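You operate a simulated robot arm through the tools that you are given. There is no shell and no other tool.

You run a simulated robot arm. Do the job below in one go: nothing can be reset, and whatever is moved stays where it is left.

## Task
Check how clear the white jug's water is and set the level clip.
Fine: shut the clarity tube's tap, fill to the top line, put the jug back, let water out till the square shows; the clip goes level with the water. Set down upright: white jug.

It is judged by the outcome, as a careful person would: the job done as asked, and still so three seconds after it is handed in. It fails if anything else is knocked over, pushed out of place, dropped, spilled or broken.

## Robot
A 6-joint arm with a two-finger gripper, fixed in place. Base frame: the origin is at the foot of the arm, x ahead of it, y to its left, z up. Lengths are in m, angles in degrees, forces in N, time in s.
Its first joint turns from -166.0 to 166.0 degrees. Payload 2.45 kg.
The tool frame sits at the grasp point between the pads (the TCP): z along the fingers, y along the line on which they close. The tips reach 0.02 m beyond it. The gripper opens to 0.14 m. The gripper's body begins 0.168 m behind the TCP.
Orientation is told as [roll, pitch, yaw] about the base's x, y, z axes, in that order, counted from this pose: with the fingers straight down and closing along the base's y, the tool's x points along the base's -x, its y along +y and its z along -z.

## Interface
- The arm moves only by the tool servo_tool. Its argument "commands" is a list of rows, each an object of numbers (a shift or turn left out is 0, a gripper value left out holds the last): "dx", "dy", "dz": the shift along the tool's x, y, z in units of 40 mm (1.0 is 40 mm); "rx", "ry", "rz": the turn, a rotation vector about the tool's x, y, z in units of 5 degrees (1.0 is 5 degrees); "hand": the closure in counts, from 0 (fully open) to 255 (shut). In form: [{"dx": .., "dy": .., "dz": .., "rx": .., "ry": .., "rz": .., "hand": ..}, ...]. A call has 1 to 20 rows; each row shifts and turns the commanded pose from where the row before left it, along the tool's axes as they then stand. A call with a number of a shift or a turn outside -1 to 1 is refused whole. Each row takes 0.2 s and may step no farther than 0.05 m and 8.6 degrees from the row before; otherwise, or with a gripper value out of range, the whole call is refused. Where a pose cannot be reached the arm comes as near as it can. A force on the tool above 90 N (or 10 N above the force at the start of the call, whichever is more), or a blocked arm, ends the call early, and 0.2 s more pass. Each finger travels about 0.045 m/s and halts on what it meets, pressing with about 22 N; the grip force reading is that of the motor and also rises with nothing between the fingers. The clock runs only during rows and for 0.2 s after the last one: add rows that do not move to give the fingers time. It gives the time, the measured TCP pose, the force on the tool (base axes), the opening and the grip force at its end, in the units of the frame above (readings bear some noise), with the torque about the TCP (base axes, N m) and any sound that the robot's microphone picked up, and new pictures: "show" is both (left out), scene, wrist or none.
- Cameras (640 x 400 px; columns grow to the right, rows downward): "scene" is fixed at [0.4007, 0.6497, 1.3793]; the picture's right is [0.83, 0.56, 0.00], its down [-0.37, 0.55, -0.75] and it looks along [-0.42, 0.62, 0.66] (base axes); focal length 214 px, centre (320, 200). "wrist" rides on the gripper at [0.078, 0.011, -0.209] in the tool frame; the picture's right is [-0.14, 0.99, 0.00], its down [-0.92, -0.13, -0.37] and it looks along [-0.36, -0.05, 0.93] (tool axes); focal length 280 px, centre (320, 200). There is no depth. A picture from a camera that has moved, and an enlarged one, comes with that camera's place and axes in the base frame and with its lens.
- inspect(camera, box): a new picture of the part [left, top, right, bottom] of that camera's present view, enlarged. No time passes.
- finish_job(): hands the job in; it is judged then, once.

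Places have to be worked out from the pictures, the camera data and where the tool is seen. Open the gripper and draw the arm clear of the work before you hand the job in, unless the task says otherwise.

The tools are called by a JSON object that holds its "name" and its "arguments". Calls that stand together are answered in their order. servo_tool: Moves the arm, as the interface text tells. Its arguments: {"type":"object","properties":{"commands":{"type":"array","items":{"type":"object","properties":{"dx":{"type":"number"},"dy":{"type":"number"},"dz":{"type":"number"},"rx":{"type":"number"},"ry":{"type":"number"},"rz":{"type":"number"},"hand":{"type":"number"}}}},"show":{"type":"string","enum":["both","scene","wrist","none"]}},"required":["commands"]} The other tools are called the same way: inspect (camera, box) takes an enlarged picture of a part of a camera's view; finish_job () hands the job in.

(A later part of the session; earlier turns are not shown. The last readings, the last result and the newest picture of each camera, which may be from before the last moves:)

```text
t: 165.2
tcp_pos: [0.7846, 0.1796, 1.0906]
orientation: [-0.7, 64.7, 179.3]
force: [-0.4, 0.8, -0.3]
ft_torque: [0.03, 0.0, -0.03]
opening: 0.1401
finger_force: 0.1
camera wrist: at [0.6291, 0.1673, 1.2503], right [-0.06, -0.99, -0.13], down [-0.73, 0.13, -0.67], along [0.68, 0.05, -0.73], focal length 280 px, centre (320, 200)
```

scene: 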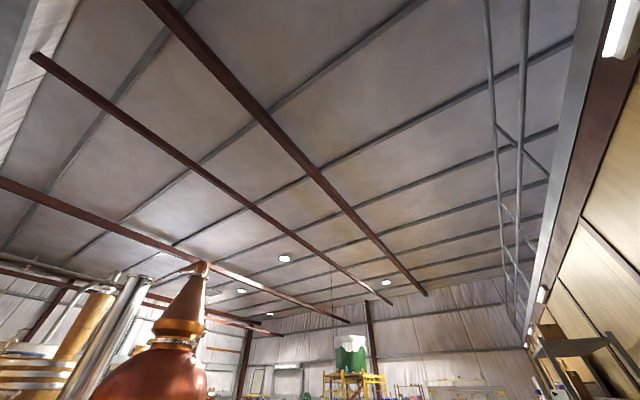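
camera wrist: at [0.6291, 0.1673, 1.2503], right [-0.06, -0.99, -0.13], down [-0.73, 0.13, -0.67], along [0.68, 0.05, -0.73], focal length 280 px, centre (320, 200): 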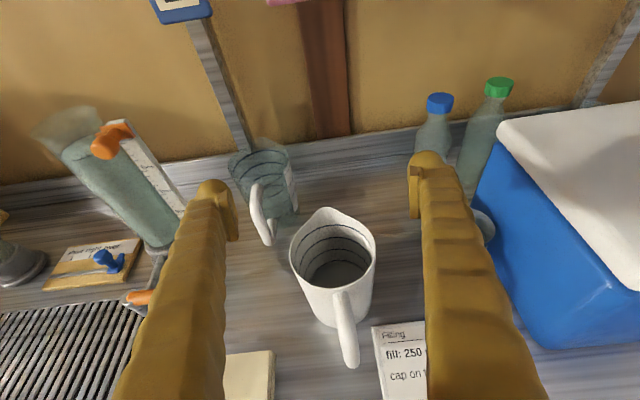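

The jug stands upright where it was. Now I go over the tube to get a baseline look straight down the full tube before letting water out.

{"name": "servo_tool", "arguments": {"commands": [{"dx": 0.86, "dz": -0.404}, {"dx": 0.86, "dz": -0.404}, {"dx": 0.86, "dz": -0.404}, {"dx": 0.86, "dz": -0.404}, {"dx": 0.86, "dz": -0.404}, {"dy": -0.94}, {"dy": -0.94}, {"dy": -0.94}, {"dy": -0.94}, {"dy": -0.94}, {"dy": -0.94}, {"dy": -0.94}, {"dy": -0.94}], "show": "none"}}

{"name": "servo_tool", "arguments": {"commands": [{"ry": -1}, {"ry": -1}, {"ry": -1}, {"ry": -1}, {"ry": -1}, {"ry": -1}, {"ry": -1}, {"ry": -1}, {"ry": -1}, {"ry": -1}, {"ry": -1}, {"dx": 0.9, "dz": 0.16}, {"dx": 0.9, "dz": 0.16}, {"dx": 0.6, "dz": 0.1}], "show": "wrist"}}

{"name": "inspect", "arguments": {"camera": "wrist", "box": [260, 80, 380, 180]}}

```text
t: 168.0
tcp_pos: [0.7843, 0.4794, 1.2813]
orientation: [-0.7, 64.7, 179.3]
force: [0.7, -0.8, 0.3]
ft_torque: [0.0, 0.03, 0.01]
opening: 0.1402
finger_force: 0.0
```

```text
t: 171.0
tcp_pos: [0.8817, 0.4808, 1.284]
orientation: [-0.3, 9.8, 179.8]
force: [-0.3, 0.1, -0.1]
ft_torque: [0.03, 0.02, 0.01]
opening: 0.1403
finger_force: 0.1
camera wrist: at [0.9237, 0.4676, 1.5018], right [-0.14, -0.99, -0.03], down [-0.97, 0.13, 0.21], along [-0.2, 0.06, -0.98], focal length 280 px, centre (320, 200)
```

wrist: 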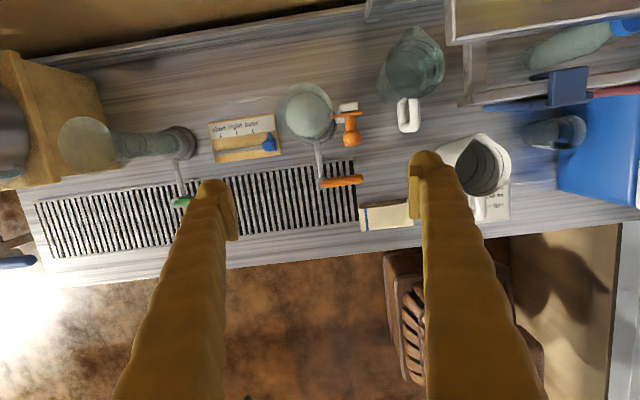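

```text
4.00 times, centred on (320, 130) of wrist
camera zoom: at [0.9237, 0.4676, 1.5018], right [-0.14, -0.99, -0.03], down [-0.97, 0.13, 0.21], along [-0.2, 0.06, -0.98], focal length 1122 px, centre (320, 480)
```

zoom: 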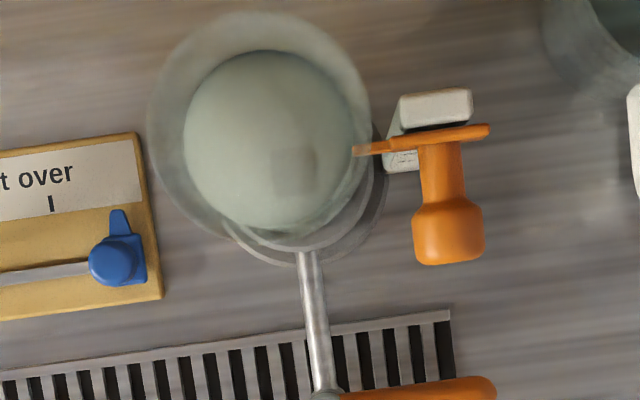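

From straight above, the full tube shows only a very faint shade where the square is. I enlarge to judge how faint it is, as a baseline.

{"name": "inspect", "arguments": {"camera": "wrist", "box": [285, 85, 335, 140]}}

```text
7.27 times, centred on (310, 112) of wrist
camera zoom: at [0.9237, 0.4676, 1.5018], right [-0.14, -0.99, -0.03], down [-0.97, 0.13, 0.21], along [-0.2, 0.06, -0.98], focal length 2039 px, centre (393, 836)
```

zoom: 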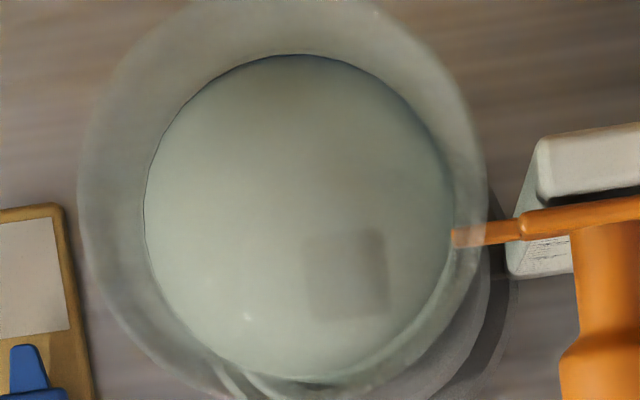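

At the full mark the square is only a faint shade. For the tap I'll straddle the lever with the fingers from the -y side (tool turned 90° and leaning slightly), so that small moves in -x open and +x close it. First I turn the tool at a safe height.

{"name": "servo_tool", "arguments": {"commands": [{"dx": -1, "hand": 146}, {"dx": -0.8, "dy": 0.5}, {"dy": 1}, {"dy": 0.9}, {"ry": -1}, {"ry": -0.96}, {"rz": 1}, {"rz": 1}, {"rz": 1}, {"rz": 1}, {"rz": 1}, {"rz": 1}, {"rz": 1}, {"rz": 1}, {"rz": 1}, {"rz": 1}], "show": "none"}}

{"name": "servo_tool", "arguments": {"commands": [{"rz": 1}, {"rz": 1}, {"rz": 1}, {"rz": 1}, {"rz": 1}, {"rz": 1}, {"rz": 1}, {"rz": 1}, {"ry": -1}, {"ry": -1}, {"ry": -1}], "show": "wrist"}}

```text
t: 174.4
tcp_pos: [0.8101, 0.3841, 1.2703]
orientation: [-0.1, -0.3, 129.8]
force: [0.6, -0.4, 0.8]
ft_torque: [0.0, -0.02, 0.01]
opening: 0.0599
finger_force: 0.1
```

```text
t: 176.8
tcp_pos: [0.8125, 0.3838, 1.2697]
orientation: [0.1, -15.3, 89.9]
force: [0.3, 0.3, -0.8]
ft_torque: [-0.04, 0.05, 0.04]
opening: 0.0598
finger_force: 0.0
camera wrist: at [0.8005, 0.253, 1.45], right [-0.99, 0.13, 0.04], down [0.13, 0.79, 0.6], along [0.05, 0.6, -0.8], focal length 280 px, centre (320, 200)
```

wrist: 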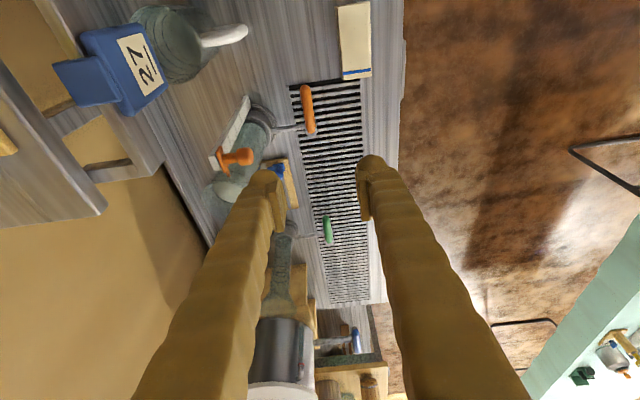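

The view confirms the lever at about (0.831, 0.447). I descend beside its tip with the fingers 6 cm apart, first to z 1.0.

{"name": "servo_tool", "arguments": {"commands": [{"dy": -0.49}, {"dx": 0.254, "dz": 0.93}, {"dx": 0.254, "dz": 0.93}, {"dx": 0.254, "dz": 0.93}, {"dx": 0.254, "dz": 0.93}, {"dx": 0.254, "dz": 0.93}, {"dx": 0.254, "dz": 0.93}, {"dx": 0.254, "dz": 0.93}], "show": "wrist"}}

```text
t: 178.6
tcp_pos: [0.8281, 0.3836, 0.9999]
orientation: [0.1, -15.3, 89.9]
force: [-0.1, 0.3, -0.2]
ft_torque: [-0.03, -0.01, 0.01]
opening: 0.0601
finger_force: 0.0
camera wrist: at [0.8181, 0.2521, 1.1803], right [-0.99, 0.13, 0.04], down [0.13, 0.79, 0.6], along [0.05, 0.6, -0.8], focal length 280 px, centre (320, 200)
```

wrist: 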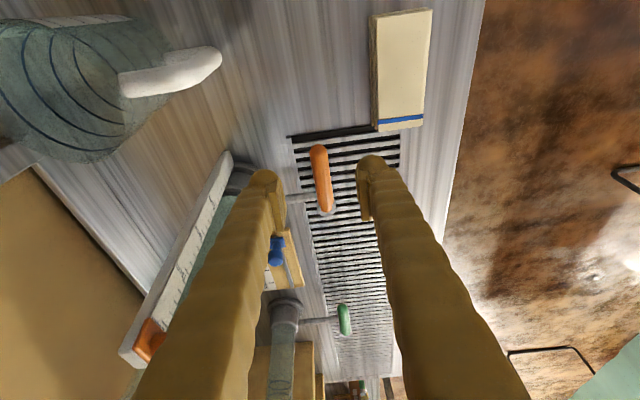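

The lever lies centred between the fingers. I descend the rest of the way beside it.

{"name": "servo_tool", "arguments": {"commands": [{"dx": 0.221, "dz": 0.808}, {"dx": 0.221, "dz": 0.808}, {"dx": 0.221, "dz": 0.808}, {"dx": 0.221, "dz": 0.808}], "show": "wrist"}}

{"name": "inspect", "arguments": {"camera": "wrist", "box": [220, 120, 420, 320]}}

```text
t: 179.6
tcp_pos: [0.8273, 0.3835, 0.8649]
orientation: [0.2, -15.3, 89.8]
force: [-0.1, 0.3, 0.4]
ft_torque: [0.03, 0.0, -0.02]
opening: 0.0601
finger_force: 0.1
camera wrist: at [0.8169, 0.2524, 1.046], right [-0.99, 0.13, 0.04], down [0.13, 0.79, 0.6], along [0.05, 0.6, -0.8], focal length 280 px, centre (320, 200)
```

wrist: 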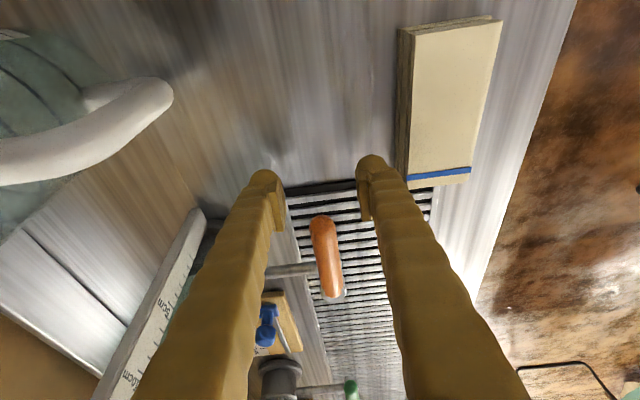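

```text
2.00 times, centred on (320, 220) of wrist
camera zoom: at [0.8169, 0.2524, 1.046], right [-0.99, 0.13, 0.04], down [0.13, 0.79, 0.6], along [0.05, 0.6, -0.8], focal length 561 px, centre (320, 160)
```

zoom: 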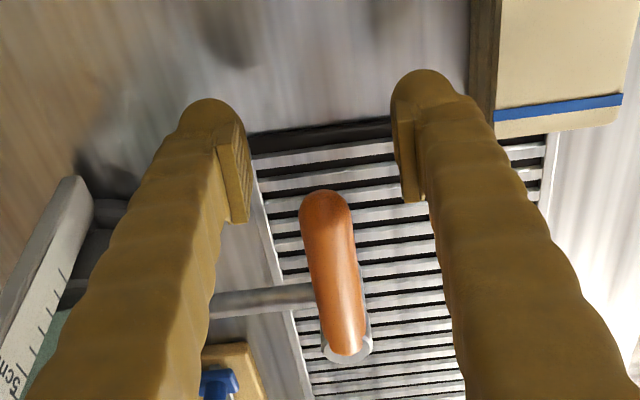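

The lever is between the fingers, with the pale box close below on the right, so I raise a little while sliding in along the lever, and narrow the gap to 4.5 cm.

{"name": "servo_tool", "arguments": {"commands": [{"hand": 173}, {"hand": 173}, {"dx": -0.5875, "dz": 0.057}, {"dx": -0.5875, "dz": 0.057}, {"dx": 0}], "show": "wrist"}}

{"name": "inspect", "arguments": {"camera": "wrist", "box": [220, 120, 420, 320]}}

```text
t: 180.8
tcp_pos: [0.8298, 0.4282, 0.8731]
orientation: [0.1, -15.4, 89.9]
force: [0.3, 0.3, 0.2]
ft_torque: [0.04, 0.0, -0.01]
opening: 0.045
finger_force: 0.0
camera wrist: at [0.8189, 0.2986, 1.0544], right [-0.99, 0.13, 0.04], down [0.13, 0.79, 0.6], along [0.05, 0.6, -0.8], focal length 280 px, centre (320, 200)
```

wrist: 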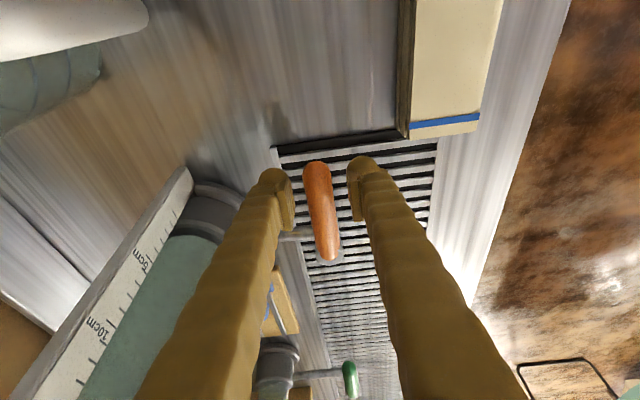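

```text
2.00 times, centred on (320, 220) of wrist
camera zoom: at [0.8189, 0.2986, 1.0544], right [-0.99, 0.13, 0.04], down [0.13, 0.79, 0.6], along [0.05, 0.6, -0.8], focal length 561 px, centre (320, 160)
```

zoom: 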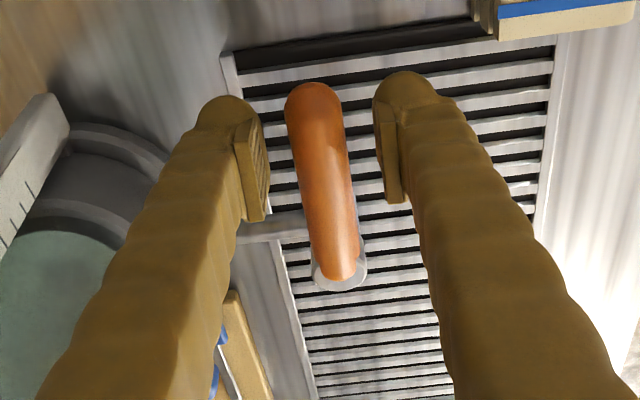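

Positioned around the lever. First a short test pulse: push about 20° open, then at once push it shut against its stop.

{"name": "servo_tool", "arguments": {"commands": [{"dy": 0.9}, {"dy": -1}, {"dy": -0.26}, {"dy": 0}], "show": "wrist"}}

{"name": "inspect", "arguments": {"camera": "wrist", "box": [220, 120, 420, 320]}}

```text
t: 181.8
tcp_pos: [0.8439, 0.4309, 0.8732]
orientation: [0.2, -15.2, 89.9]
force: [-6.9, 0.2, -1.9]
ft_torque: [0.04, -0.07, -0.07]
opening: 0.0489
finger_force: 2.4
camera wrist: at [0.8335, 0.2996, 1.0531], right [-0.99, 0.13, 0.04], down [0.13, 0.79, 0.6], along [0.05, 0.6, -0.8], focal length 280 px, centre (320, 200)
```

wrist: 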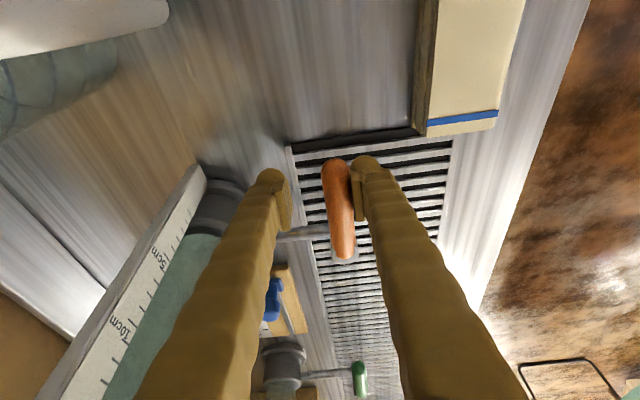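

```text
2.00 times, centred on (320, 220) of wrist
camera zoom: at [0.8335, 0.2996, 1.0531], right [-0.99, 0.13, 0.04], down [0.13, 0.79, 0.6], along [0.05, 0.6, -0.8], focal length 561 px, centre (320, 160)
```

zoom: 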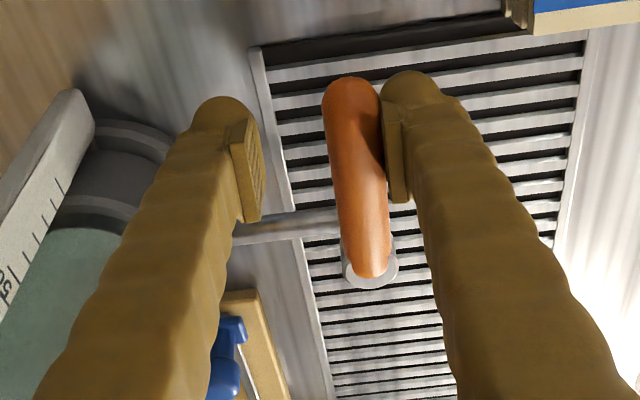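

The lever is back against its stop (shut). I centre the fingers so they touch nothing, rise 15 cm and shift back to see how far the water level dropped.

{"name": "servo_tool", "arguments": {"commands": [{"dy": 0.28}, {"dx": -0.2475, "dz": -0.905}, {"dx": -0.2475, "dz": -0.905}, {"dx": -0.2475, "dz": -0.905}, {"dx": -0.2475, "dz": -0.905}, {"dy": 0.6}, {"dy": 0.65}], "show": "wrist"}}

{"name": "inspect", "arguments": {"camera": "wrist", "box": [60, 220, 200, 380]}}

```text
t: 183.4
tcp_pos: [0.7818, 0.431, 1.0222]
orientation: [0.1, -15.3, 89.9]
force: [-0.6, -0.5, 0.3]
ft_torque: [0.0, 0.04, 0.01]
opening: 0.0448
finger_force: 0.1
camera wrist: at [0.7713, 0.3002, 1.2033], right [-0.99, 0.13, 0.04], down [0.13, 0.79, 0.6], along [0.05, 0.6, -0.8], focal length 280 px, centre (320, 200)
```

wrist: 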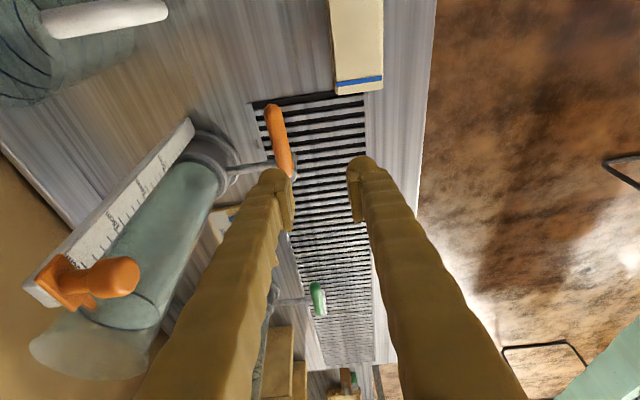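

```text
2.50 times, centred on (130, 300) of wrist
camera zoom: at [0.7713, 0.3002, 1.2033], right [-0.99, 0.13, 0.04], down [0.13, 0.79, 0.6], along [0.05, 0.6, -0.8], focal length 701 px, centre (795, -50)
```

zoom: 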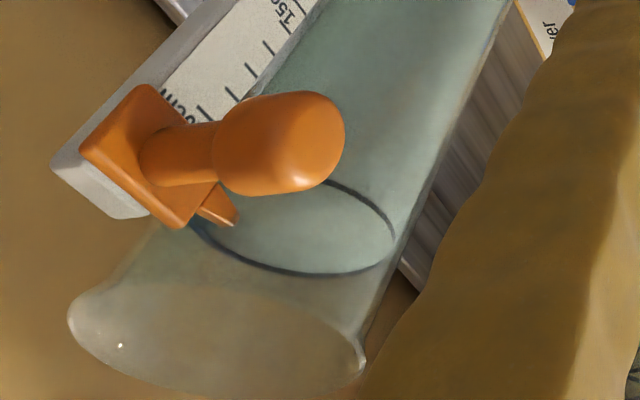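

A good view of ring and surface from here. I enlarge to see whether the level moved.

{"name": "inspect", "arguments": {"camera": "wrist", "box": [120, 285, 180, 335]}}

```text
8.00 times, centred on (150, 310) of wrist
camera zoom: at [0.7713, 0.3002, 1.2033], right [-0.99, 0.13, 0.04], down [0.13, 0.79, 0.6], along [0.05, 0.6, -0.8], focal length 2243 px, centre (1680, -680)
```

zoom: 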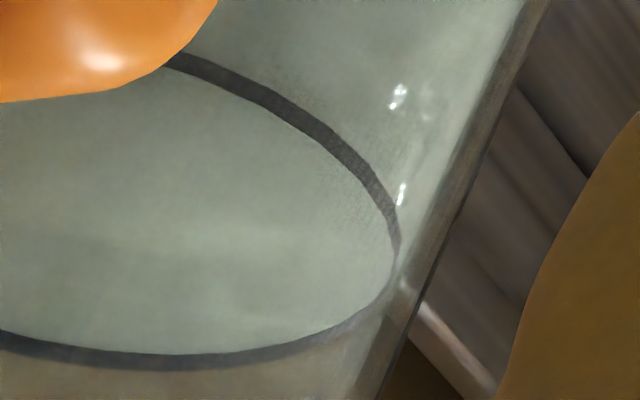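

The drop was only about a millimetre. I go back down and give a longer pulse: about 30° open for roughly 0.8 s.

{"name": "servo_tool", "arguments": {"commands": [{"dy": -0.6}, {"dy": -0.65}, {"dx": 0.2475, "dz": 0.905}, {"dx": 0.2475, "dz": 0.905}, {"dx": 0.2475, "dz": 0.905}, {"dx": 0.2475, "dz": 0.905}, {"dy": 0}, {"dy": 0.75}, {"dy": 0.49}, {"dy": 0}, {"dy": 0}, {"dy": 0}, {"dy": -1}, {"dy": -0.55}, {"dy": 0}], "show": "wrist"}}

{"name": "inspect", "arguments": {"camera": "wrist", "box": [220, 120, 420, 320]}}

```text
t: 186.6
tcp_pos: [0.8466, 0.4316, 0.8704]
orientation: [0.1, -15.2, 89.8]
force: [-14.7, -0.7, -4.4]
ft_torque: [0.07, -0.16, -0.22]
opening: 0.0541
finger_force: 6.4
camera wrist: at [0.836, 0.3002, 1.0513], right [-0.99, 0.13, 0.04], down [0.13, 0.79, 0.6], along [0.05, 0.6, -0.8], focal length 280 px, centre (320, 200)
```

wrist: 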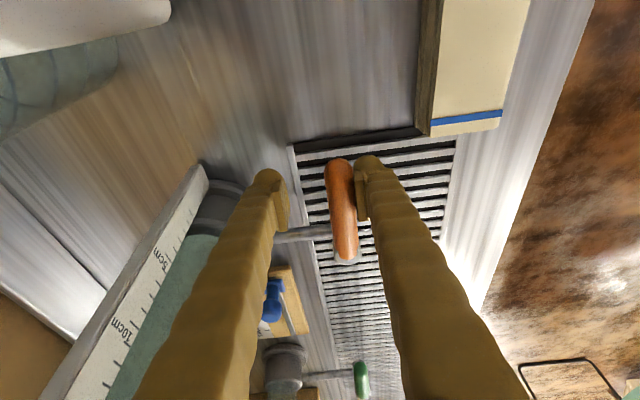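

```text
2.00 times, centred on (320, 220) of wrist
camera zoom: at [0.836, 0.3002, 1.0513], right [-0.99, 0.13, 0.04], down [0.13, 0.79, 0.6], along [0.05, 0.6, -0.8], focal length 561 px, centre (320, 160)
```

zoom: 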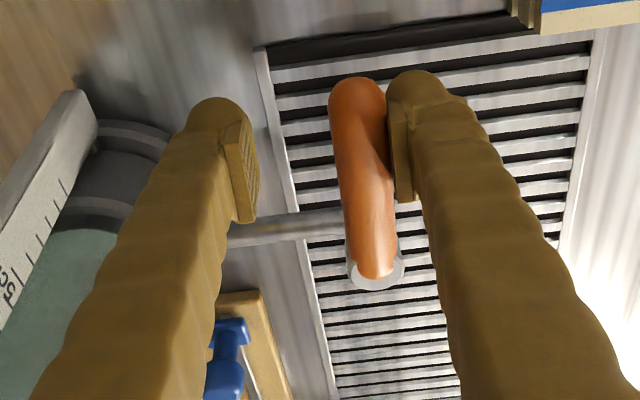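

Shut again, pressed to the stop with 15 N. I rise to the side view to read the level.

{"name": "servo_tool", "arguments": {"commands": [{"dy": 0.35}, {"dx": -0.2475, "dz": -0.905}, {"dx": -0.2475, "dz": -0.905}, {"dx": -0.2475, "dz": -0.905}, {"dx": -0.2475, "dz": -0.905}, {"dy": 0.6}, {"dy": 0.65}], "show": "none"}}

{"name": "inspect", "arguments": {"camera": "wrist", "box": [60, 220, 200, 380]}}

```text
t: 188.2
tcp_pos: [0.7816, 0.4329, 1.0229]
orientation: [0.0, -15.3, 89.9]
force: [-0.1, 0.4, -0.3]
ft_torque: [0.03, -0.01, -0.01]
opening: 0.045
finger_force: 0.0
```

```text
2.50 times, centred on (130, 300) of wrist
camera zoom: at [0.7712, 0.3004, 1.2042], right [-0.99, 0.13, 0.04], down [0.13, 0.79, 0.6], along [0.05, 0.6, -0.8], focal length 701 px, centre (795, -50)
```

zoom: 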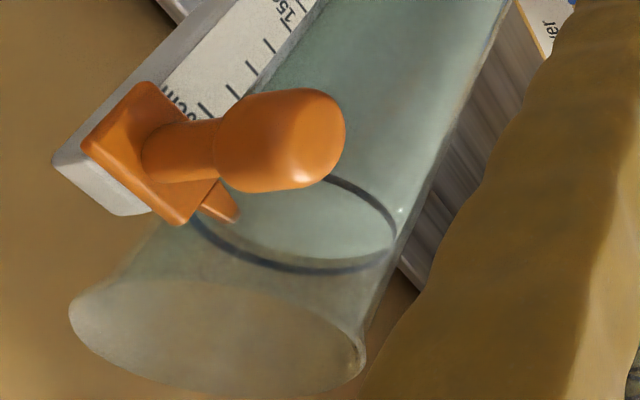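

That pulse lowered the level about 6 mm (about 6 mm/s at this opening). I give a longer one of about 2.5 s.

{"name": "servo_tool", "arguments": {"commands": [{"dy": -0.6}, {"dy": -0.65}, {"dx": 0.2475, "dz": 0.905}, {"dx": 0.2475, "dz": 0.905}, {"dx": 0.2475, "dz": 0.905}, {"dx": 0.2475, "dz": 0.905}, {"dy": 0}, {"dy": 0.75}, {"dy": 0.49}, {"dy": 0}, {"dy": 0}, {"dy": 0}, {"dy": 0}, {"dy": 0}, {"dy": 0}, {"dy": 0}, {"dy": 0}, {"dy": -1}, {"dy": -0.55}, {"dy": 0}], "show": "wrist"}}

{"name": "servo_tool", "arguments": {"commands": [{"dy": 0.35}, {"dx": -0.2475, "dz": -0.905}, {"dx": -0.2475, "dz": -0.905}, {"dx": -0.2475, "dz": -0.905}, {"dx": -0.2475, "dz": -0.905}, {"dy": 0.6}, {"dy": 0.65}], "show": "wrist"}}

{"name": "inspect", "arguments": {"camera": "wrist", "box": [60, 220, 200, 380]}}

```text
t: 192.4
tcp_pos: [0.8447, 0.4309, 0.8737]
orientation: [0.1, -15.3, 89.9]
force: [-4.4, 0.1, -1.0]
ft_torque: [0.04, -0.04, -0.09]
opening: 0.0473
finger_force: 2.0
camera wrist: at [0.8327, 0.3005, 1.0547], right [-0.99, 0.13, 0.04], down [0.13, 0.79, 0.6], along [0.05, 0.6, -0.8], focal length 280 px, centre (320, 200)
```

wrist: 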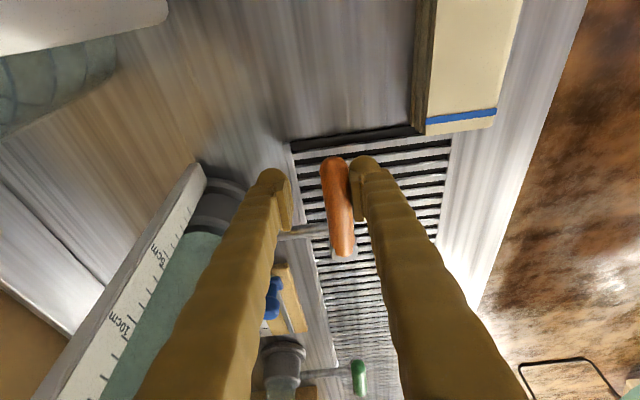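

```text
t: 194.0
tcp_pos: [0.7802, 0.4309, 1.0254]
orientation: [0.0, -15.3, 89.9]
force: [-0.1, -0.5, -1.1]
ft_torque: [0.03, 0.02, 0.01]
opening: 0.045
finger_force: 0.1
camera wrist: at [0.77, 0.3004, 1.2058], right [-0.99, 0.13, 0.04], down [0.13, 0.79, 0.6], along [0.05, 0.6, -0.8], focal length 280 px, centre (320, 200)
```

wrist: 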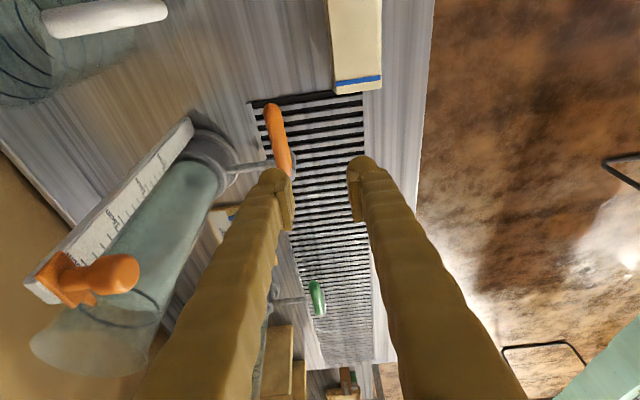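

```text
2.50 times, centred on (130, 300) of wrist
camera zoom: at [0.77, 0.3004, 1.2058], right [-0.99, 0.13, 0.04], down [0.13, 0.79, 0.6], along [0.05, 0.6, -0.8], focal length 701 px, centre (795, -50)
```

zoom: 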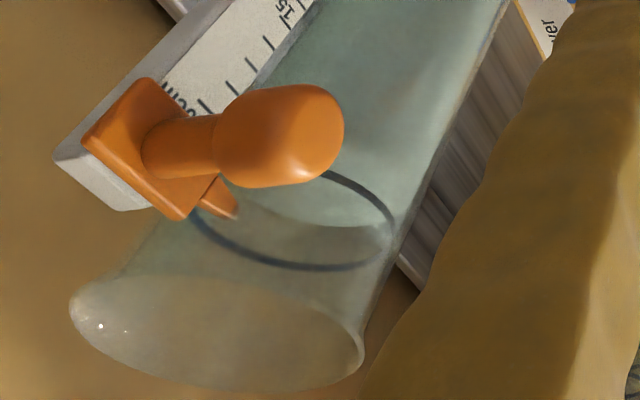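

The level is now roughly 1.8 cm below the ring, about 18.2 cm. I go to the viewpoint straight above the tube to check whether the square shows.

{"name": "servo_tool", "arguments": {"commands": [{"dx": -0.27, "dz": -0.985}, {"dx": -0.27, "dz": -0.985}, {"dx": -0.27, "dz": -0.985}, {"dx": -0.27, "dz": -0.985}, {"dx": -0.27, "dz": -0.985}, {"dx": -0.27, "dz": -0.985}, {"ry": 1}, {"ry": 1}, {"ry": 1}, {"rz": -1}, {"rz": -1}, {"rz": -1}, {"rz": -1}, {"rz": -1}, {"rz": -1}, {"rz": -1}, {"rz": -1}, {"rz": -1}, {"rz": -1}, {"rz": -1}], "show": "none"}}

{"name": "servo_tool", "arguments": {"commands": [{"rz": -1}, {"rz": -1}, {"rz": -1}, {"rz": -1}, {"rz": -1}, {"rz": -1}, {"rz": -1}, {"ry": 1}, {"ry": 0.96}, {"dx": 0.84, "dy": -0.42, "dz": 0.03}, {"dx": 0.84, "dy": -0.42, "dz": 0.03}, {"dx": 0.84, "dy": -0.42, "dz": 0.03}], "show": "wrist"}}

{"name": "inspect", "arguments": {"camera": "wrist", "box": [285, 85, 335, 140]}}

```text
t: 198.2
tcp_pos: [0.7801, 0.4302, 1.268]
orientation: [-0.2, -0.2, 145.1]
force: [-0.6, -0.8, 0.4]
ft_torque: [0.02, 0.01, -0.03]
opening: 0.0453
finger_force: 0.1
```

```text
t: 200.8
tcp_pos: [0.8801, 0.4802, 1.2823]
orientation: [-0.4, 9.8, 179.9]
force: [-0.1, -1.1, 1.4]
ft_torque: [0.02, -0.05, 0.01]
opening: 0.0448
finger_force: 0.0
camera wrist: at [0.9226, 0.4673, 1.5007], right [-0.14, -0.99, -0.03], down [-0.97, 0.13, 0.21], along [-0.2, 0.06, -0.98], focal length 280 px, centre (320, 200)
```

wrist: 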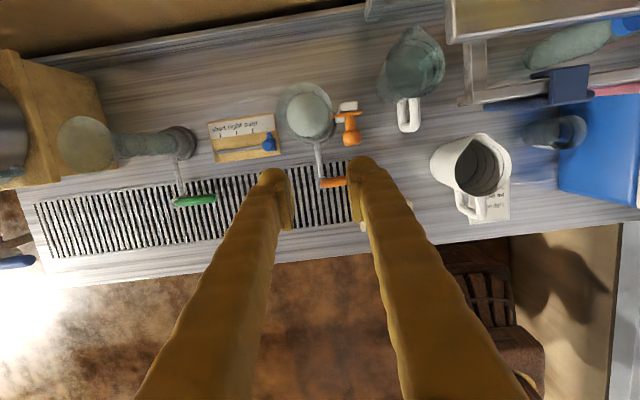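

```text
7.27 times, centred on (310, 112) of wrist
camera zoom: at [0.9226, 0.4673, 1.5007], right [-0.14, -0.99, -0.03], down [-0.97, 0.13, 0.21], along [-0.2, 0.06, -0.98], focal length 2039 px, centre (393, 836)
```

zoom: 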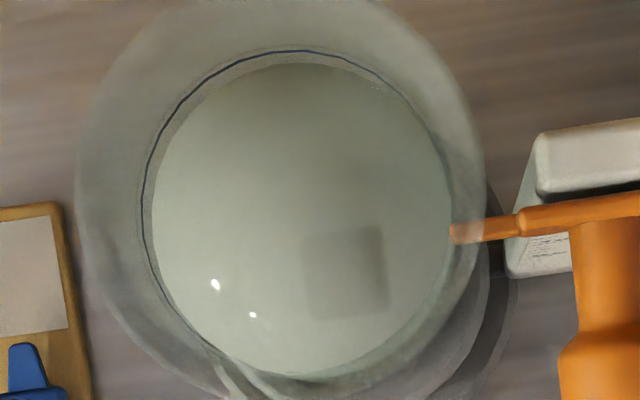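

From above, the square is still only a ghost shade, no stronger than before. I return to the lever pose and will drain in steps, checking from the nearer side view where the surface is well visible.

{"name": "servo_tool", "arguments": {"commands": [{"dx": -0.84, "dy": 0.42, "dz": -0.03}, {"dx": -0.84, "dy": 0.42, "dz": -0.03}, {"dx": -0.84, "dy": 0.42, "dz": -0.03}, {"ry": -1}, {"ry": -0.96}, {"rz": 1}, {"rz": 1}, {"rz": 1}, {"rz": 1}, {"rz": 1}, {"rz": 1}, {"rz": 1}, {"rz": 1}, {"rz": 1}, {"rz": 1}, {"rz": 1}, {"rz": 1}, {"rz": 1}], "show": "none"}}

{"name": "servo_tool", "arguments": {"commands": [{"rz": 1}, {"rz": 1}, {"rz": 1}, {"rz": 1}, {"rz": 1}, {"ry": -1}, {"ry": -1}, {"ry": -1}, {"dx": 0.27, "dz": 0.985}, {"dx": 0.27, "dz": 0.985}, {"dx": 0.27, "dz": 0.985}, {"dx": 0.27, "dz": 0.985}, {"dx": 0.27, "dz": 0.985}, {"dx": 0.27, "dz": 0.985}], "show": "wrist"}}

{"name": "inspect", "arguments": {"camera": "wrist", "box": [60, 220, 200, 380]}}

```text
t: 204.6
tcp_pos: [0.7801, 0.4311, 1.2678]
orientation: [-0.1, -0.2, 114.7]
force: [-0.3, -0.5, 0.7]
ft_torque: [-0.02, -0.02, -0.01]
opening: 0.0448
finger_force: 0.1
```

```text
t: 207.6
tcp_pos: [0.7794, 0.4311, 1.0247]
orientation: [0.1, -15.3, 89.9]
force: [-0.5, -0.5, 0.1]
ft_torque: [-0.01, -0.02, 0.01]
opening: 0.0449
finger_force: 0.0
camera wrist: at [0.769, 0.2994, 1.2054], right [-0.99, 0.13, 0.04], down [0.13, 0.79, 0.6], along [0.05, 0.6, -0.8], focal length 280 px, centre (320, 200)
```

wrist: 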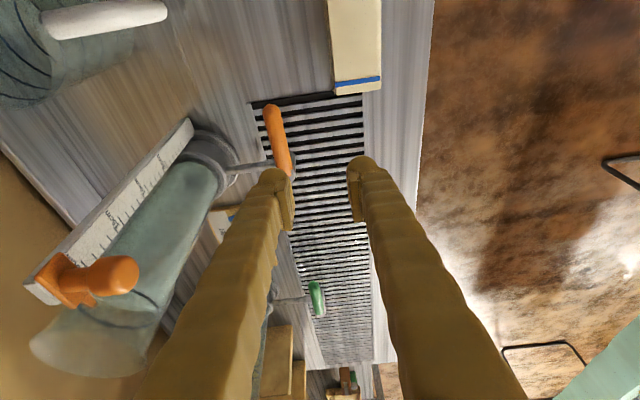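

```text
2.50 times, centred on (130, 300) of wrist
camera zoom: at [0.769, 0.2994, 1.2054], right [-0.99, 0.13, 0.04], down [0.13, 0.79, 0.6], along [0.05, 0.6, -0.8], focal length 701 px, centre (795, -50)
```

zoom: 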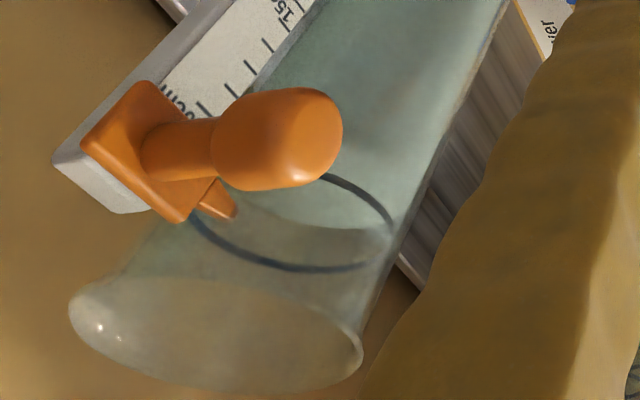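

No leak: the level has stayed put. I go down and drain another roughly 1.6 cm.

{"name": "servo_tool", "arguments": {"commands": [{"dy": -0.6}, {"dy": -0.67}, {"dx": 0.2475, "dz": 0.905}, {"dx": 0.2475, "dz": 0.905}, {"dx": 0.2475, "dz": 0.905}, {"dx": 0.2475, "dz": 0.905}, {"dy": 0}], "show": "none"}}

{"name": "servo_tool", "arguments": {"commands": [{"dy": 0.75}, {"dy": 0.49}, {"dy": 0}, {"dy": 0}, {"dy": 0}, {"dy": 0}, {"dy": 0}, {"dy": 0}, {"dy": 0}, {"dy": 0}, {"dy": 0}, {"dy": 0}, {"dy": 0}, {"dy": 0}, {"dy": -1}, {"dy": -0.55}, {"dy": 0}], "show": "wrist"}}

{"name": "servo_tool", "arguments": {"commands": [{"dy": 0.35}, {"dx": -0.2475, "dz": -0.905}, {"dx": -0.2475, "dz": -0.905}, {"dx": -0.2475, "dz": -0.905}, {"dx": -0.2475, "dz": -0.905}, {"dy": 0.6}, {"dy": 0.65}], "show": "none"}}

{"name": "inspect", "arguments": {"camera": "wrist", "box": [60, 220, 200, 380]}}

```text
t: 209.2
tcp_pos: [0.8325, 0.4291, 0.8741]
orientation: [0.2, -15.3, 89.9]
force: [0.2, -0.2, -0.3]
ft_torque: [0.0, -0.02, 0.02]
opening: 0.0454
finger_force: 0.1
```

```text
t: 212.8
tcp_pos: [0.8432, 0.4321, 0.8736]
orientation: [0.1, -15.3, 89.8]
force: [-5.0, 0.3, -1.5]
ft_torque: [0.02, -0.04, -0.12]
opening: 0.0485
finger_force: 2.6
camera wrist: at [0.8334, 0.3009, 1.055], right [-0.99, 0.13, 0.04], down [0.13, 0.79, 0.6], along [0.05, 0.6, -0.8], focal length 280 px, centre (320, 200)
```

wrist: 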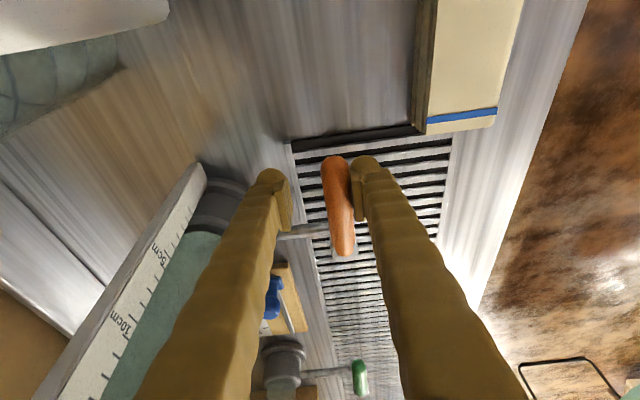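

```text
t: 214.4
tcp_pos: [0.7787, 0.4304, 1.0231]
orientation: [0.1, -15.3, 89.9]
force: [-0.8, 0.2, -0.7]
ft_torque: [0.0, 0.02, 0.03]
opening: 0.0452
finger_force: 0.1
```

```text
2.50 times, centred on (130, 300) of wrist
camera zoom: at [0.7683, 0.2996, 1.2035], right [-0.99, 0.13, 0.04], down [0.13, 0.79, 0.6], along [0.05, 0.6, -0.8], focal length 701 px, centre (795, -50)
```

zoom: 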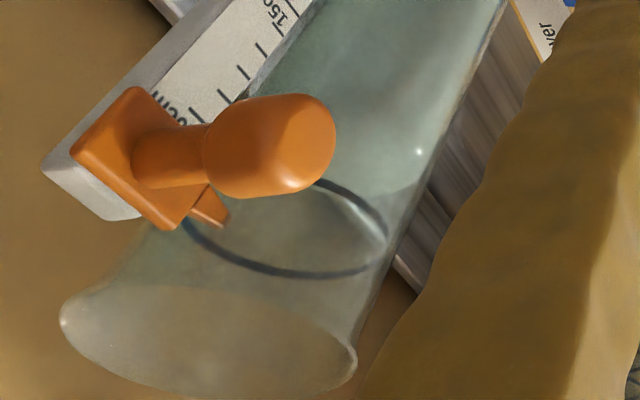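

The level has dropped to roughly 3 cm below the ring. I look at the whole tube once more from here for the square.

{"name": "inspect", "arguments": {"camera": "wrist", "box": [90, 120, 250, 330]}}

{"name": "inspect", "arguments": {"camera": "wrist", "box": [120, 240, 200, 320]}}

```text
1.90 times, centred on (170, 225) of wrist
camera zoom: at [0.7683, 0.2996, 1.2035], right [-0.99, 0.13, 0.04], down [0.13, 0.79, 0.6], along [0.05, 0.6, -0.8], focal length 534 px, centre (606, 152)
```

zoom: 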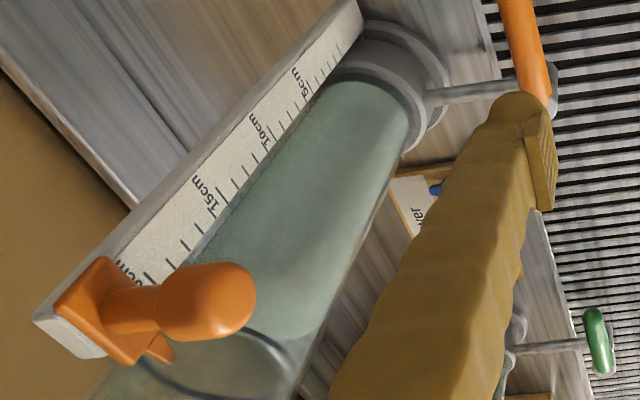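

```text
5.00 times, centred on (160, 280) of wrist
camera zoom: at [0.7683, 0.2996, 1.2035], right [-0.99, 0.13, 0.04], down [0.13, 0.79, 0.6], along [0.05, 0.6, -0.8], focal length 1402 px, centre (1120, -200)
```

zoom: 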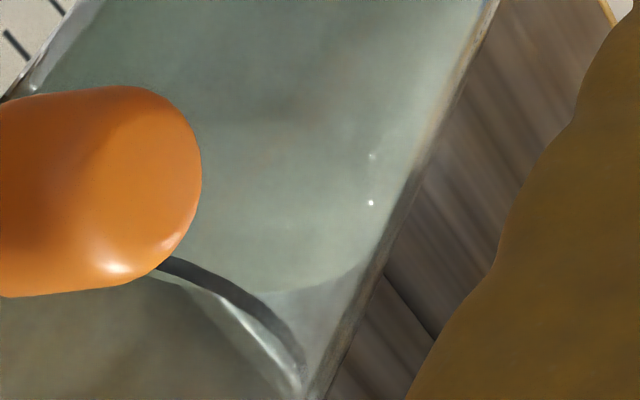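

Level now about 17 cm on the scale, no square on the surface yet. I drain about one more centimetre and look again.

{"name": "servo_tool", "arguments": {"commands": [{"dy": -0.6}, {"dy": -0.67}, {"dx": 0.2475, "dz": 0.905}, {"dx": 0.2475, "dz": 0.905}, {"dx": 0.2475, "dz": 0.905}, {"dx": 0.2475, "dz": 0.905}, {"dy": 0.75}, {"dy": 0.49}, {"dy": 0}, {"dy": 0}, {"dy": 0}, {"dy": 0}, {"dy": 0}, {"dy": 0}, {"dy": 0}, {"dy": 0}, {"dy": -1}, {"dy": -0.55}, {"dy": 0}], "show": "none"}}

{"name": "servo_tool", "arguments": {"commands": [{"dy": 0.35}, {"dx": -0.2475, "dz": -0.905}, {"dx": -0.2475, "dz": -0.905}, {"dx": -0.2475, "dz": -0.905}, {"dx": -0.2475, "dz": -0.905}, {"dy": 0.6}, {"dy": 0.65}], "show": "none"}}

{"name": "inspect", "arguments": {"camera": "wrist", "box": [90, 120, 250, 330]}}

{"name": "inspect", "arguments": {"camera": "wrist", "box": [120, 220, 200, 300]}}

```text
t: 218.4
tcp_pos: [0.843, 0.4298, 0.8724]
orientation: [0.1, -15.3, 89.9]
force: [0.1, 0.3, -0.4]
ft_torque: [-0.02, 0.0, 0.0]
opening: 0.045
finger_force: 0.1
```

```text
t: 220.0
tcp_pos: [0.7797, 0.4302, 1.0232]
orientation: [0.1, -15.2, 89.8]
force: [0.7, 0.0, -0.2]
ft_torque: [0.0, 0.02, 0.01]
opening: 0.0453
finger_force: 0.1
```

```text
1.90 times, centred on (170, 225) of wrist
camera zoom: at [0.7684, 0.2998, 1.203], right [-0.99, 0.13, 0.04], down [0.13, 0.79, 0.6], along [0.05, 0.6, -0.8], focal length 534 px, centre (606, 152)
```

zoom: 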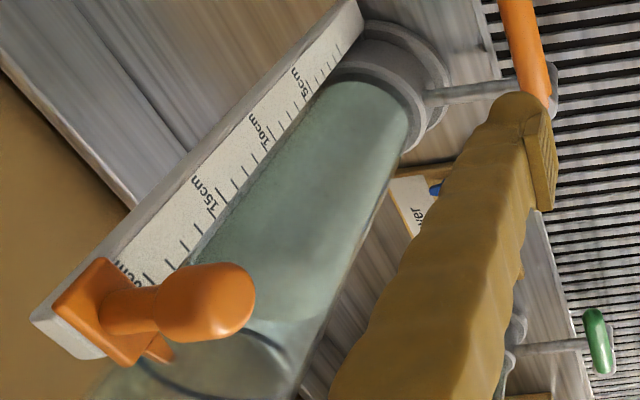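

```text
5.00 times, centred on (160, 260) of wrist
camera zoom: at [0.7684, 0.2998, 1.203], right [-0.99, 0.13, 0.04], down [0.13, 0.79, 0.6], along [0.05, 0.6, -0.8], focal length 1402 px, centre (1120, -100)
```

zoom: 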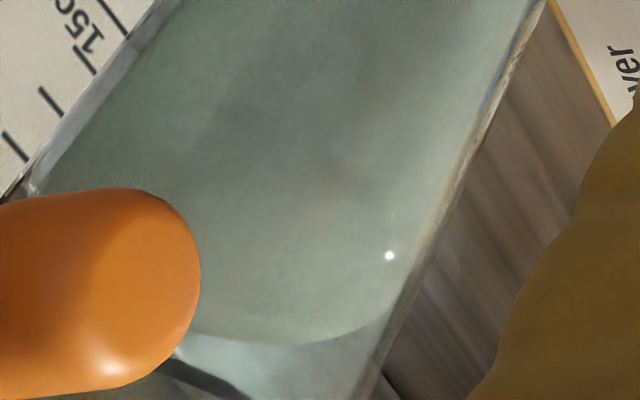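

Level down to about 16 cm, still no square on the surface. The last closing push ended with no contact force, so next time I push a bit further to be sure it is shut; another one-centimetre step now.

{"name": "servo_tool", "arguments": {"commands": [{"dy": -0.6}, {"dy": -0.67}, {"dx": 0.2475, "dz": 0.905}, {"dx": 0.2475, "dz": 0.905}, {"dx": 0.2475, "dz": 0.905}, {"dx": 0.2475, "dz": 0.905}, {"dy": 0.75}, {"dy": 0.49}, {"dy": 0}, {"dy": 0}, {"dy": 0}, {"dy": 0}, {"dy": 0}, {"dy": 0}, {"dy": 0}, {"dy": 0}, {"dy": -1}, {"dy": -0.62}, {"dy": 0}], "show": "wrist"}}

{"name": "servo_tool", "arguments": {"commands": [{"dy": 0.42}, {"dx": -0.2475, "dz": -0.905}, {"dx": -0.2475, "dz": -0.905}, {"dx": -0.2475, "dz": -0.905}, {"dx": -0.2475, "dz": -0.905}, {"dy": 0.6}, {"dy": 0.65}], "show": "none"}}

{"name": "inspect", "arguments": {"camera": "wrist", "box": [120, 220, 200, 300]}}

{"name": "inspect", "arguments": {"camera": "wrist", "box": [90, 120, 250, 330]}}

```text
t: 224.0
tcp_pos: [0.8449, 0.431, 0.8736]
orientation: [0.1, -15.3, 89.9]
force: [-5.6, 1.5, -1.6]
ft_torque: [0.04, -0.05, -0.09]
opening: 0.0486
finger_force: 2.7
camera wrist: at [0.8333, 0.3001, 1.0538], right [-0.99, 0.13, 0.04], down [0.13, 0.79, 0.6], along [0.05, 0.6, -0.8], focal length 280 px, centre (320, 200)
```

wrist: 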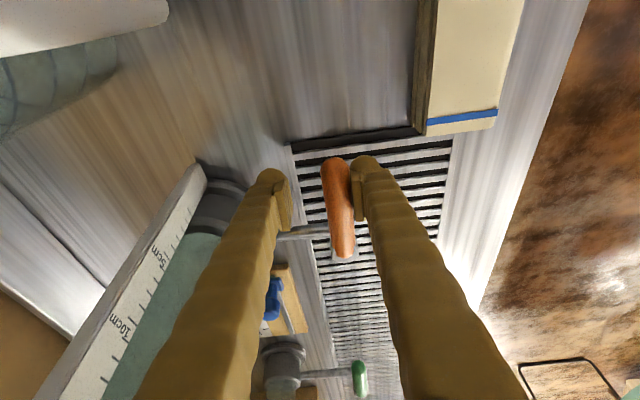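

```text
t: 225.6
tcp_pos: [0.778, 0.4306, 1.0237]
orientation: [0.1, -15.3, 89.9]
force: [0.3, -0.1, -0.7]
ft_torque: [0.02, 0.0, 0.01]
opening: 0.0452
finger_force: 0.1
```

```text
5.00 times, centred on (160, 260) of wrist
camera zoom: at [0.7669, 0.2991, 1.2042], right [-0.99, 0.13, 0.04], down [0.13, 0.79, 0.6], along [0.05, 0.6, -0.8], focal length 1402 px, centre (1120, -100)
```

zoom: 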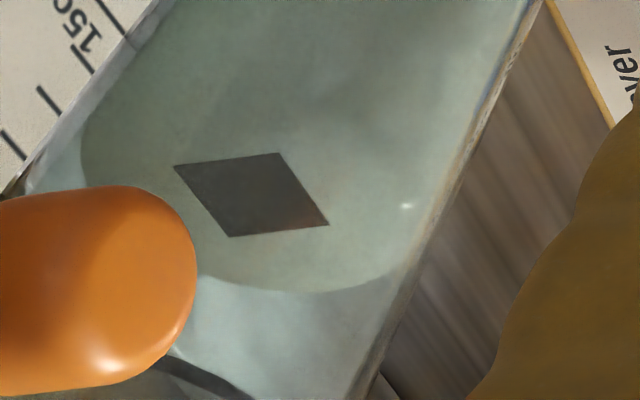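

```text
1.90 times, centred on (170, 225) of wrist
camera zoom: at [0.7669, 0.2991, 1.2042], right [-0.99, 0.13, 0.04], down [0.13, 0.79, 0.6], along [0.05, 0.6, -0.8], focal length 534 px, centre (606, 152)
```

zoom: 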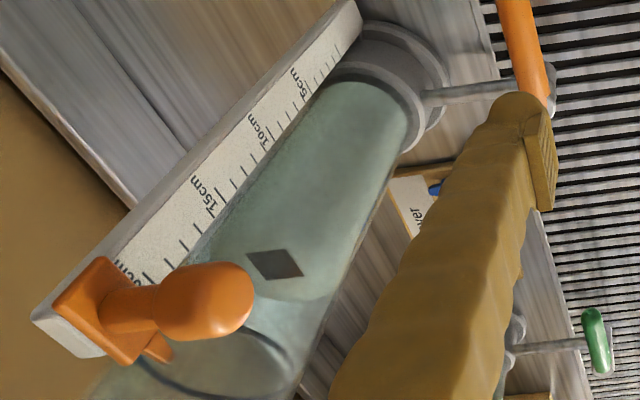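

The square has now appeared on the surface, with the level about 15 cm by my measurement (it was not there at 16 cm), and the tap is shut with 5.6 N on the stop. Now I rise and turn the tool forward again for the clip.

{"name": "servo_tool", "arguments": {"commands": [{"dx": -0.27, "dz": -0.985}, {"dx": -0.27, "dz": -0.985}, {"dx": -0.27, "dz": -0.985}, {"dx": -0.27, "dz": -0.985}, {"dx": -0.27, "dz": -0.985}, {"dx": -0.27, "dz": -0.985}, {"ry": 1}, {"ry": 1}, {"ry": 1}, {"rz": -1}, {"rz": -1}, {"rz": -1}, {"rz": -1}, {"rz": -1}, {"rz": -1}, {"rz": -1}, {"rz": -1}, {"rz": -1}, {"rz": -1}, {"rz": -1}], "show": "none"}}

{"name": "servo_tool", "arguments": {"commands": [{"rz": -1}, {"rz": -1}, {"rz": -1}, {"rz": -1}, {"rz": -1}, {"rz": -1}, {"rz": -1}, {"dx": -1}, {"dx": -0.5}, {"ry": 1}, {"ry": 1}, {"ry": 1}, {"ry": 1}, {"ry": 1}, {"ry": 1}, {"ry": 1}, {"ry": 1}, {"ry": 1}, {"ry": 1}], "show": "wrist"}}

```text
t: 229.8
tcp_pos: [0.7795, 0.4305, 1.2689]
orientation: [-0.2, -0.4, 144.9]
force: [0.5, -0.1, 0.2]
ft_torque: [-0.03, 0.02, -0.01]
opening: 0.0453
finger_force: 0.1
```

```text
t: 233.8
tcp_pos: [0.7176, 0.4323, 1.2686]
orientation: [-0.5, 49.9, 179.6]
force: [-0.1, 0.3, -0.4]
ft_torque: [-0.02, 0.05, -0.02]
opening: 0.0449
finger_force: 0.0
camera wrist: at [0.6082, 0.4187, 1.4619], right [-0.09, -0.99, -0.11], down [-0.87, 0.13, -0.47], along [0.48, 0.06, -0.88], focal length 280 px, centre (320, 200)
```

wrist: 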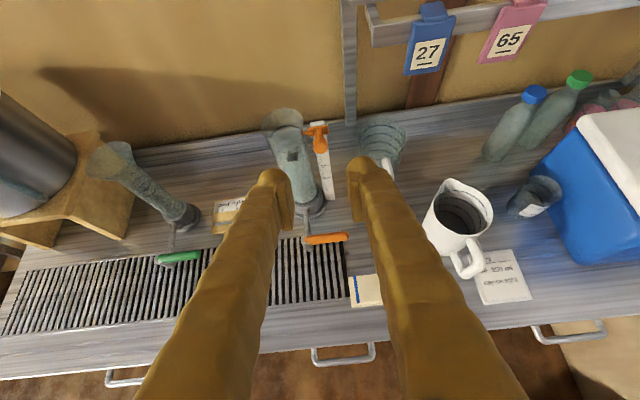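

A clear view from the robot's side: the square shows on the surface and the clip sits at the top of the scale. I enlarge it.

{"name": "inspect", "arguments": {"camera": "wrist", "box": [250, 95, 350, 225]}}

```text
3.08 times, centred on (300, 160) of wrist
camera zoom: at [0.6082, 0.4187, 1.4619], right [-0.09, -0.99, -0.11], down [-0.87, 0.13, -0.47], along [0.48, 0.06, -0.88], focal length 863 px, centre (382, 323)
```

zoom: 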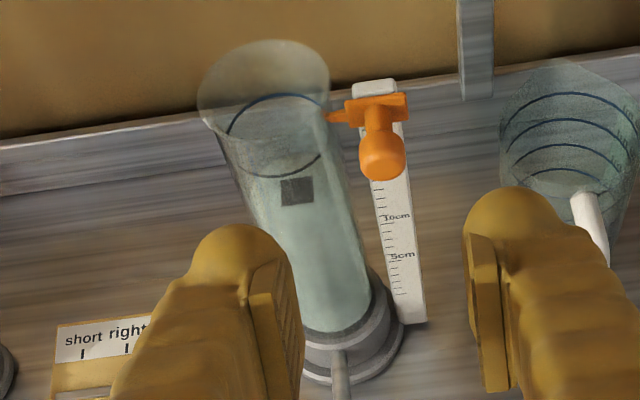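

The surface (with the square) lies about 5.3 cm under the line, near z 1.00; the clip's pointer is still up at about 1.085. I tilt the tool to 20° below horizontal and approach the knob from the front, stopping short of it.

{"name": "servo_tool", "arguments": {"commands": [{"ry": 1}, {"ry": 1}, {"ry": 1}, {"ry": 1}, {"dx": -0.8, "dz": 0.55}, {"dx": -0.8, "dz": 0.55}, {"dx": -0.8, "dz": 0.55}, {"dx": -0.8, "dz": 0.55}], "show": "wrist"}}

{"name": "inspect", "arguments": {"camera": "wrist", "box": [220, 60, 420, 260]}}

```text
t: 235.6
tcp_pos: [0.7581, 0.4307, 1.1199]
orientation: [-1.2, 69.9, 178.9]
force: [0.1, 0.7, 1.0]
ft_torque: [-0.03, 0.01, 0.02]
opening: 0.045
finger_force: 0.0
camera wrist: at [0.5881, 0.418, 1.2643], right [-0.05, -0.99, -0.14], down [-0.66, 0.13, -0.74], along [0.75, 0.05, -0.66], focal length 280 px, centre (320, 200)
```

wrist: 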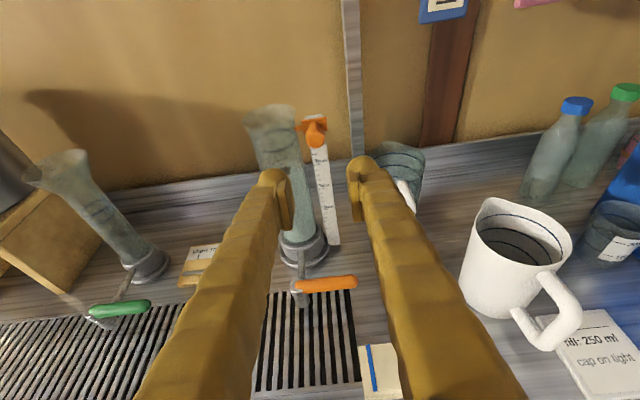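

```text
2.00 times, centred on (320, 160) of wrist
camera zoom: at [0.5881, 0.418, 1.2643], right [-0.05, -0.99, -0.14], down [-0.66, 0.13, -0.74], along [0.75, 0.05, -0.66], focal length 561 px, centre (320, 280)
```

zoom: 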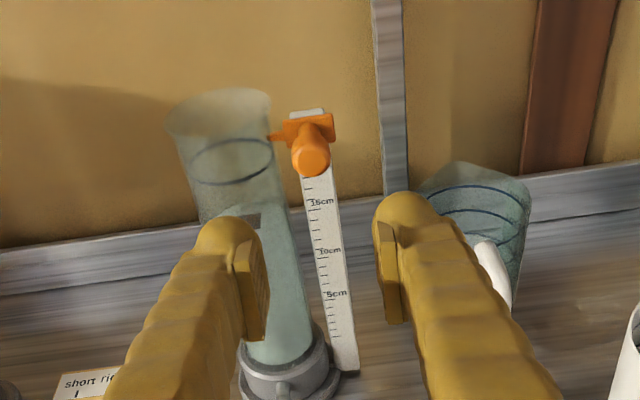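

The knob is at about (0.927, 0.432, 1.076), close beside the tube, so gripping it sideways would crowd the glass. I'll roll the tool a quarter turn so the fingers take the knob from above and below, which also puts the camera at the side where pointer and water level can be compared.

{"name": "servo_tool", "arguments": {"commands": [{"ry": 1}, {"ry": 1}, {"rz": 1}, {"rz": 1}, {"rz": 1}, {"rz": 1}, {"rz": 1}, {"rz": 1}, {"rz": 1}, {"rz": 1}, {"rz": 1}, {"rz": 1}, {"rz": 1}, {"rz": 1}, {"rz": 1}, {"rz": 1}, {"rz": 1}, {"rz": 1}, {"rz": 1}, {"rz": 1}], "show": "wrist"}}

```text
t: 239.8
tcp_pos: [0.7576, 0.4321, 1.1185]
orientation: [-79.9, -0.4, 89.9]
force: [-0.1, -0.5, -0.2]
ft_torque: [0.02, 0.02, -0.02]
opening: 0.0451
finger_force: 0.1
camera wrist: at [0.5491, 0.3532, 1.1435], right [-0.17, 0.14, -0.97], down [-0.34, 0.92, 0.2], along [0.92, 0.36, -0.11], focal length 280 px, centre (320, 200)
```

wrist: 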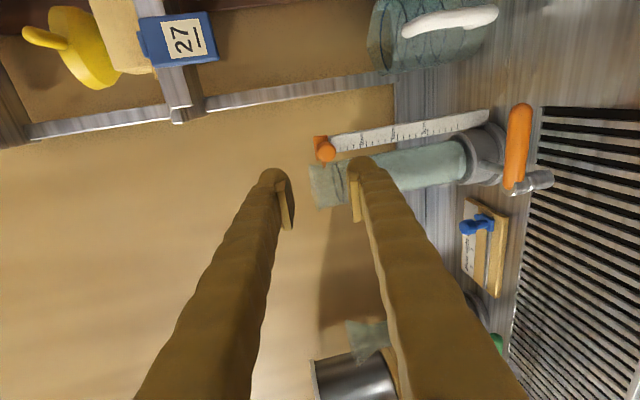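

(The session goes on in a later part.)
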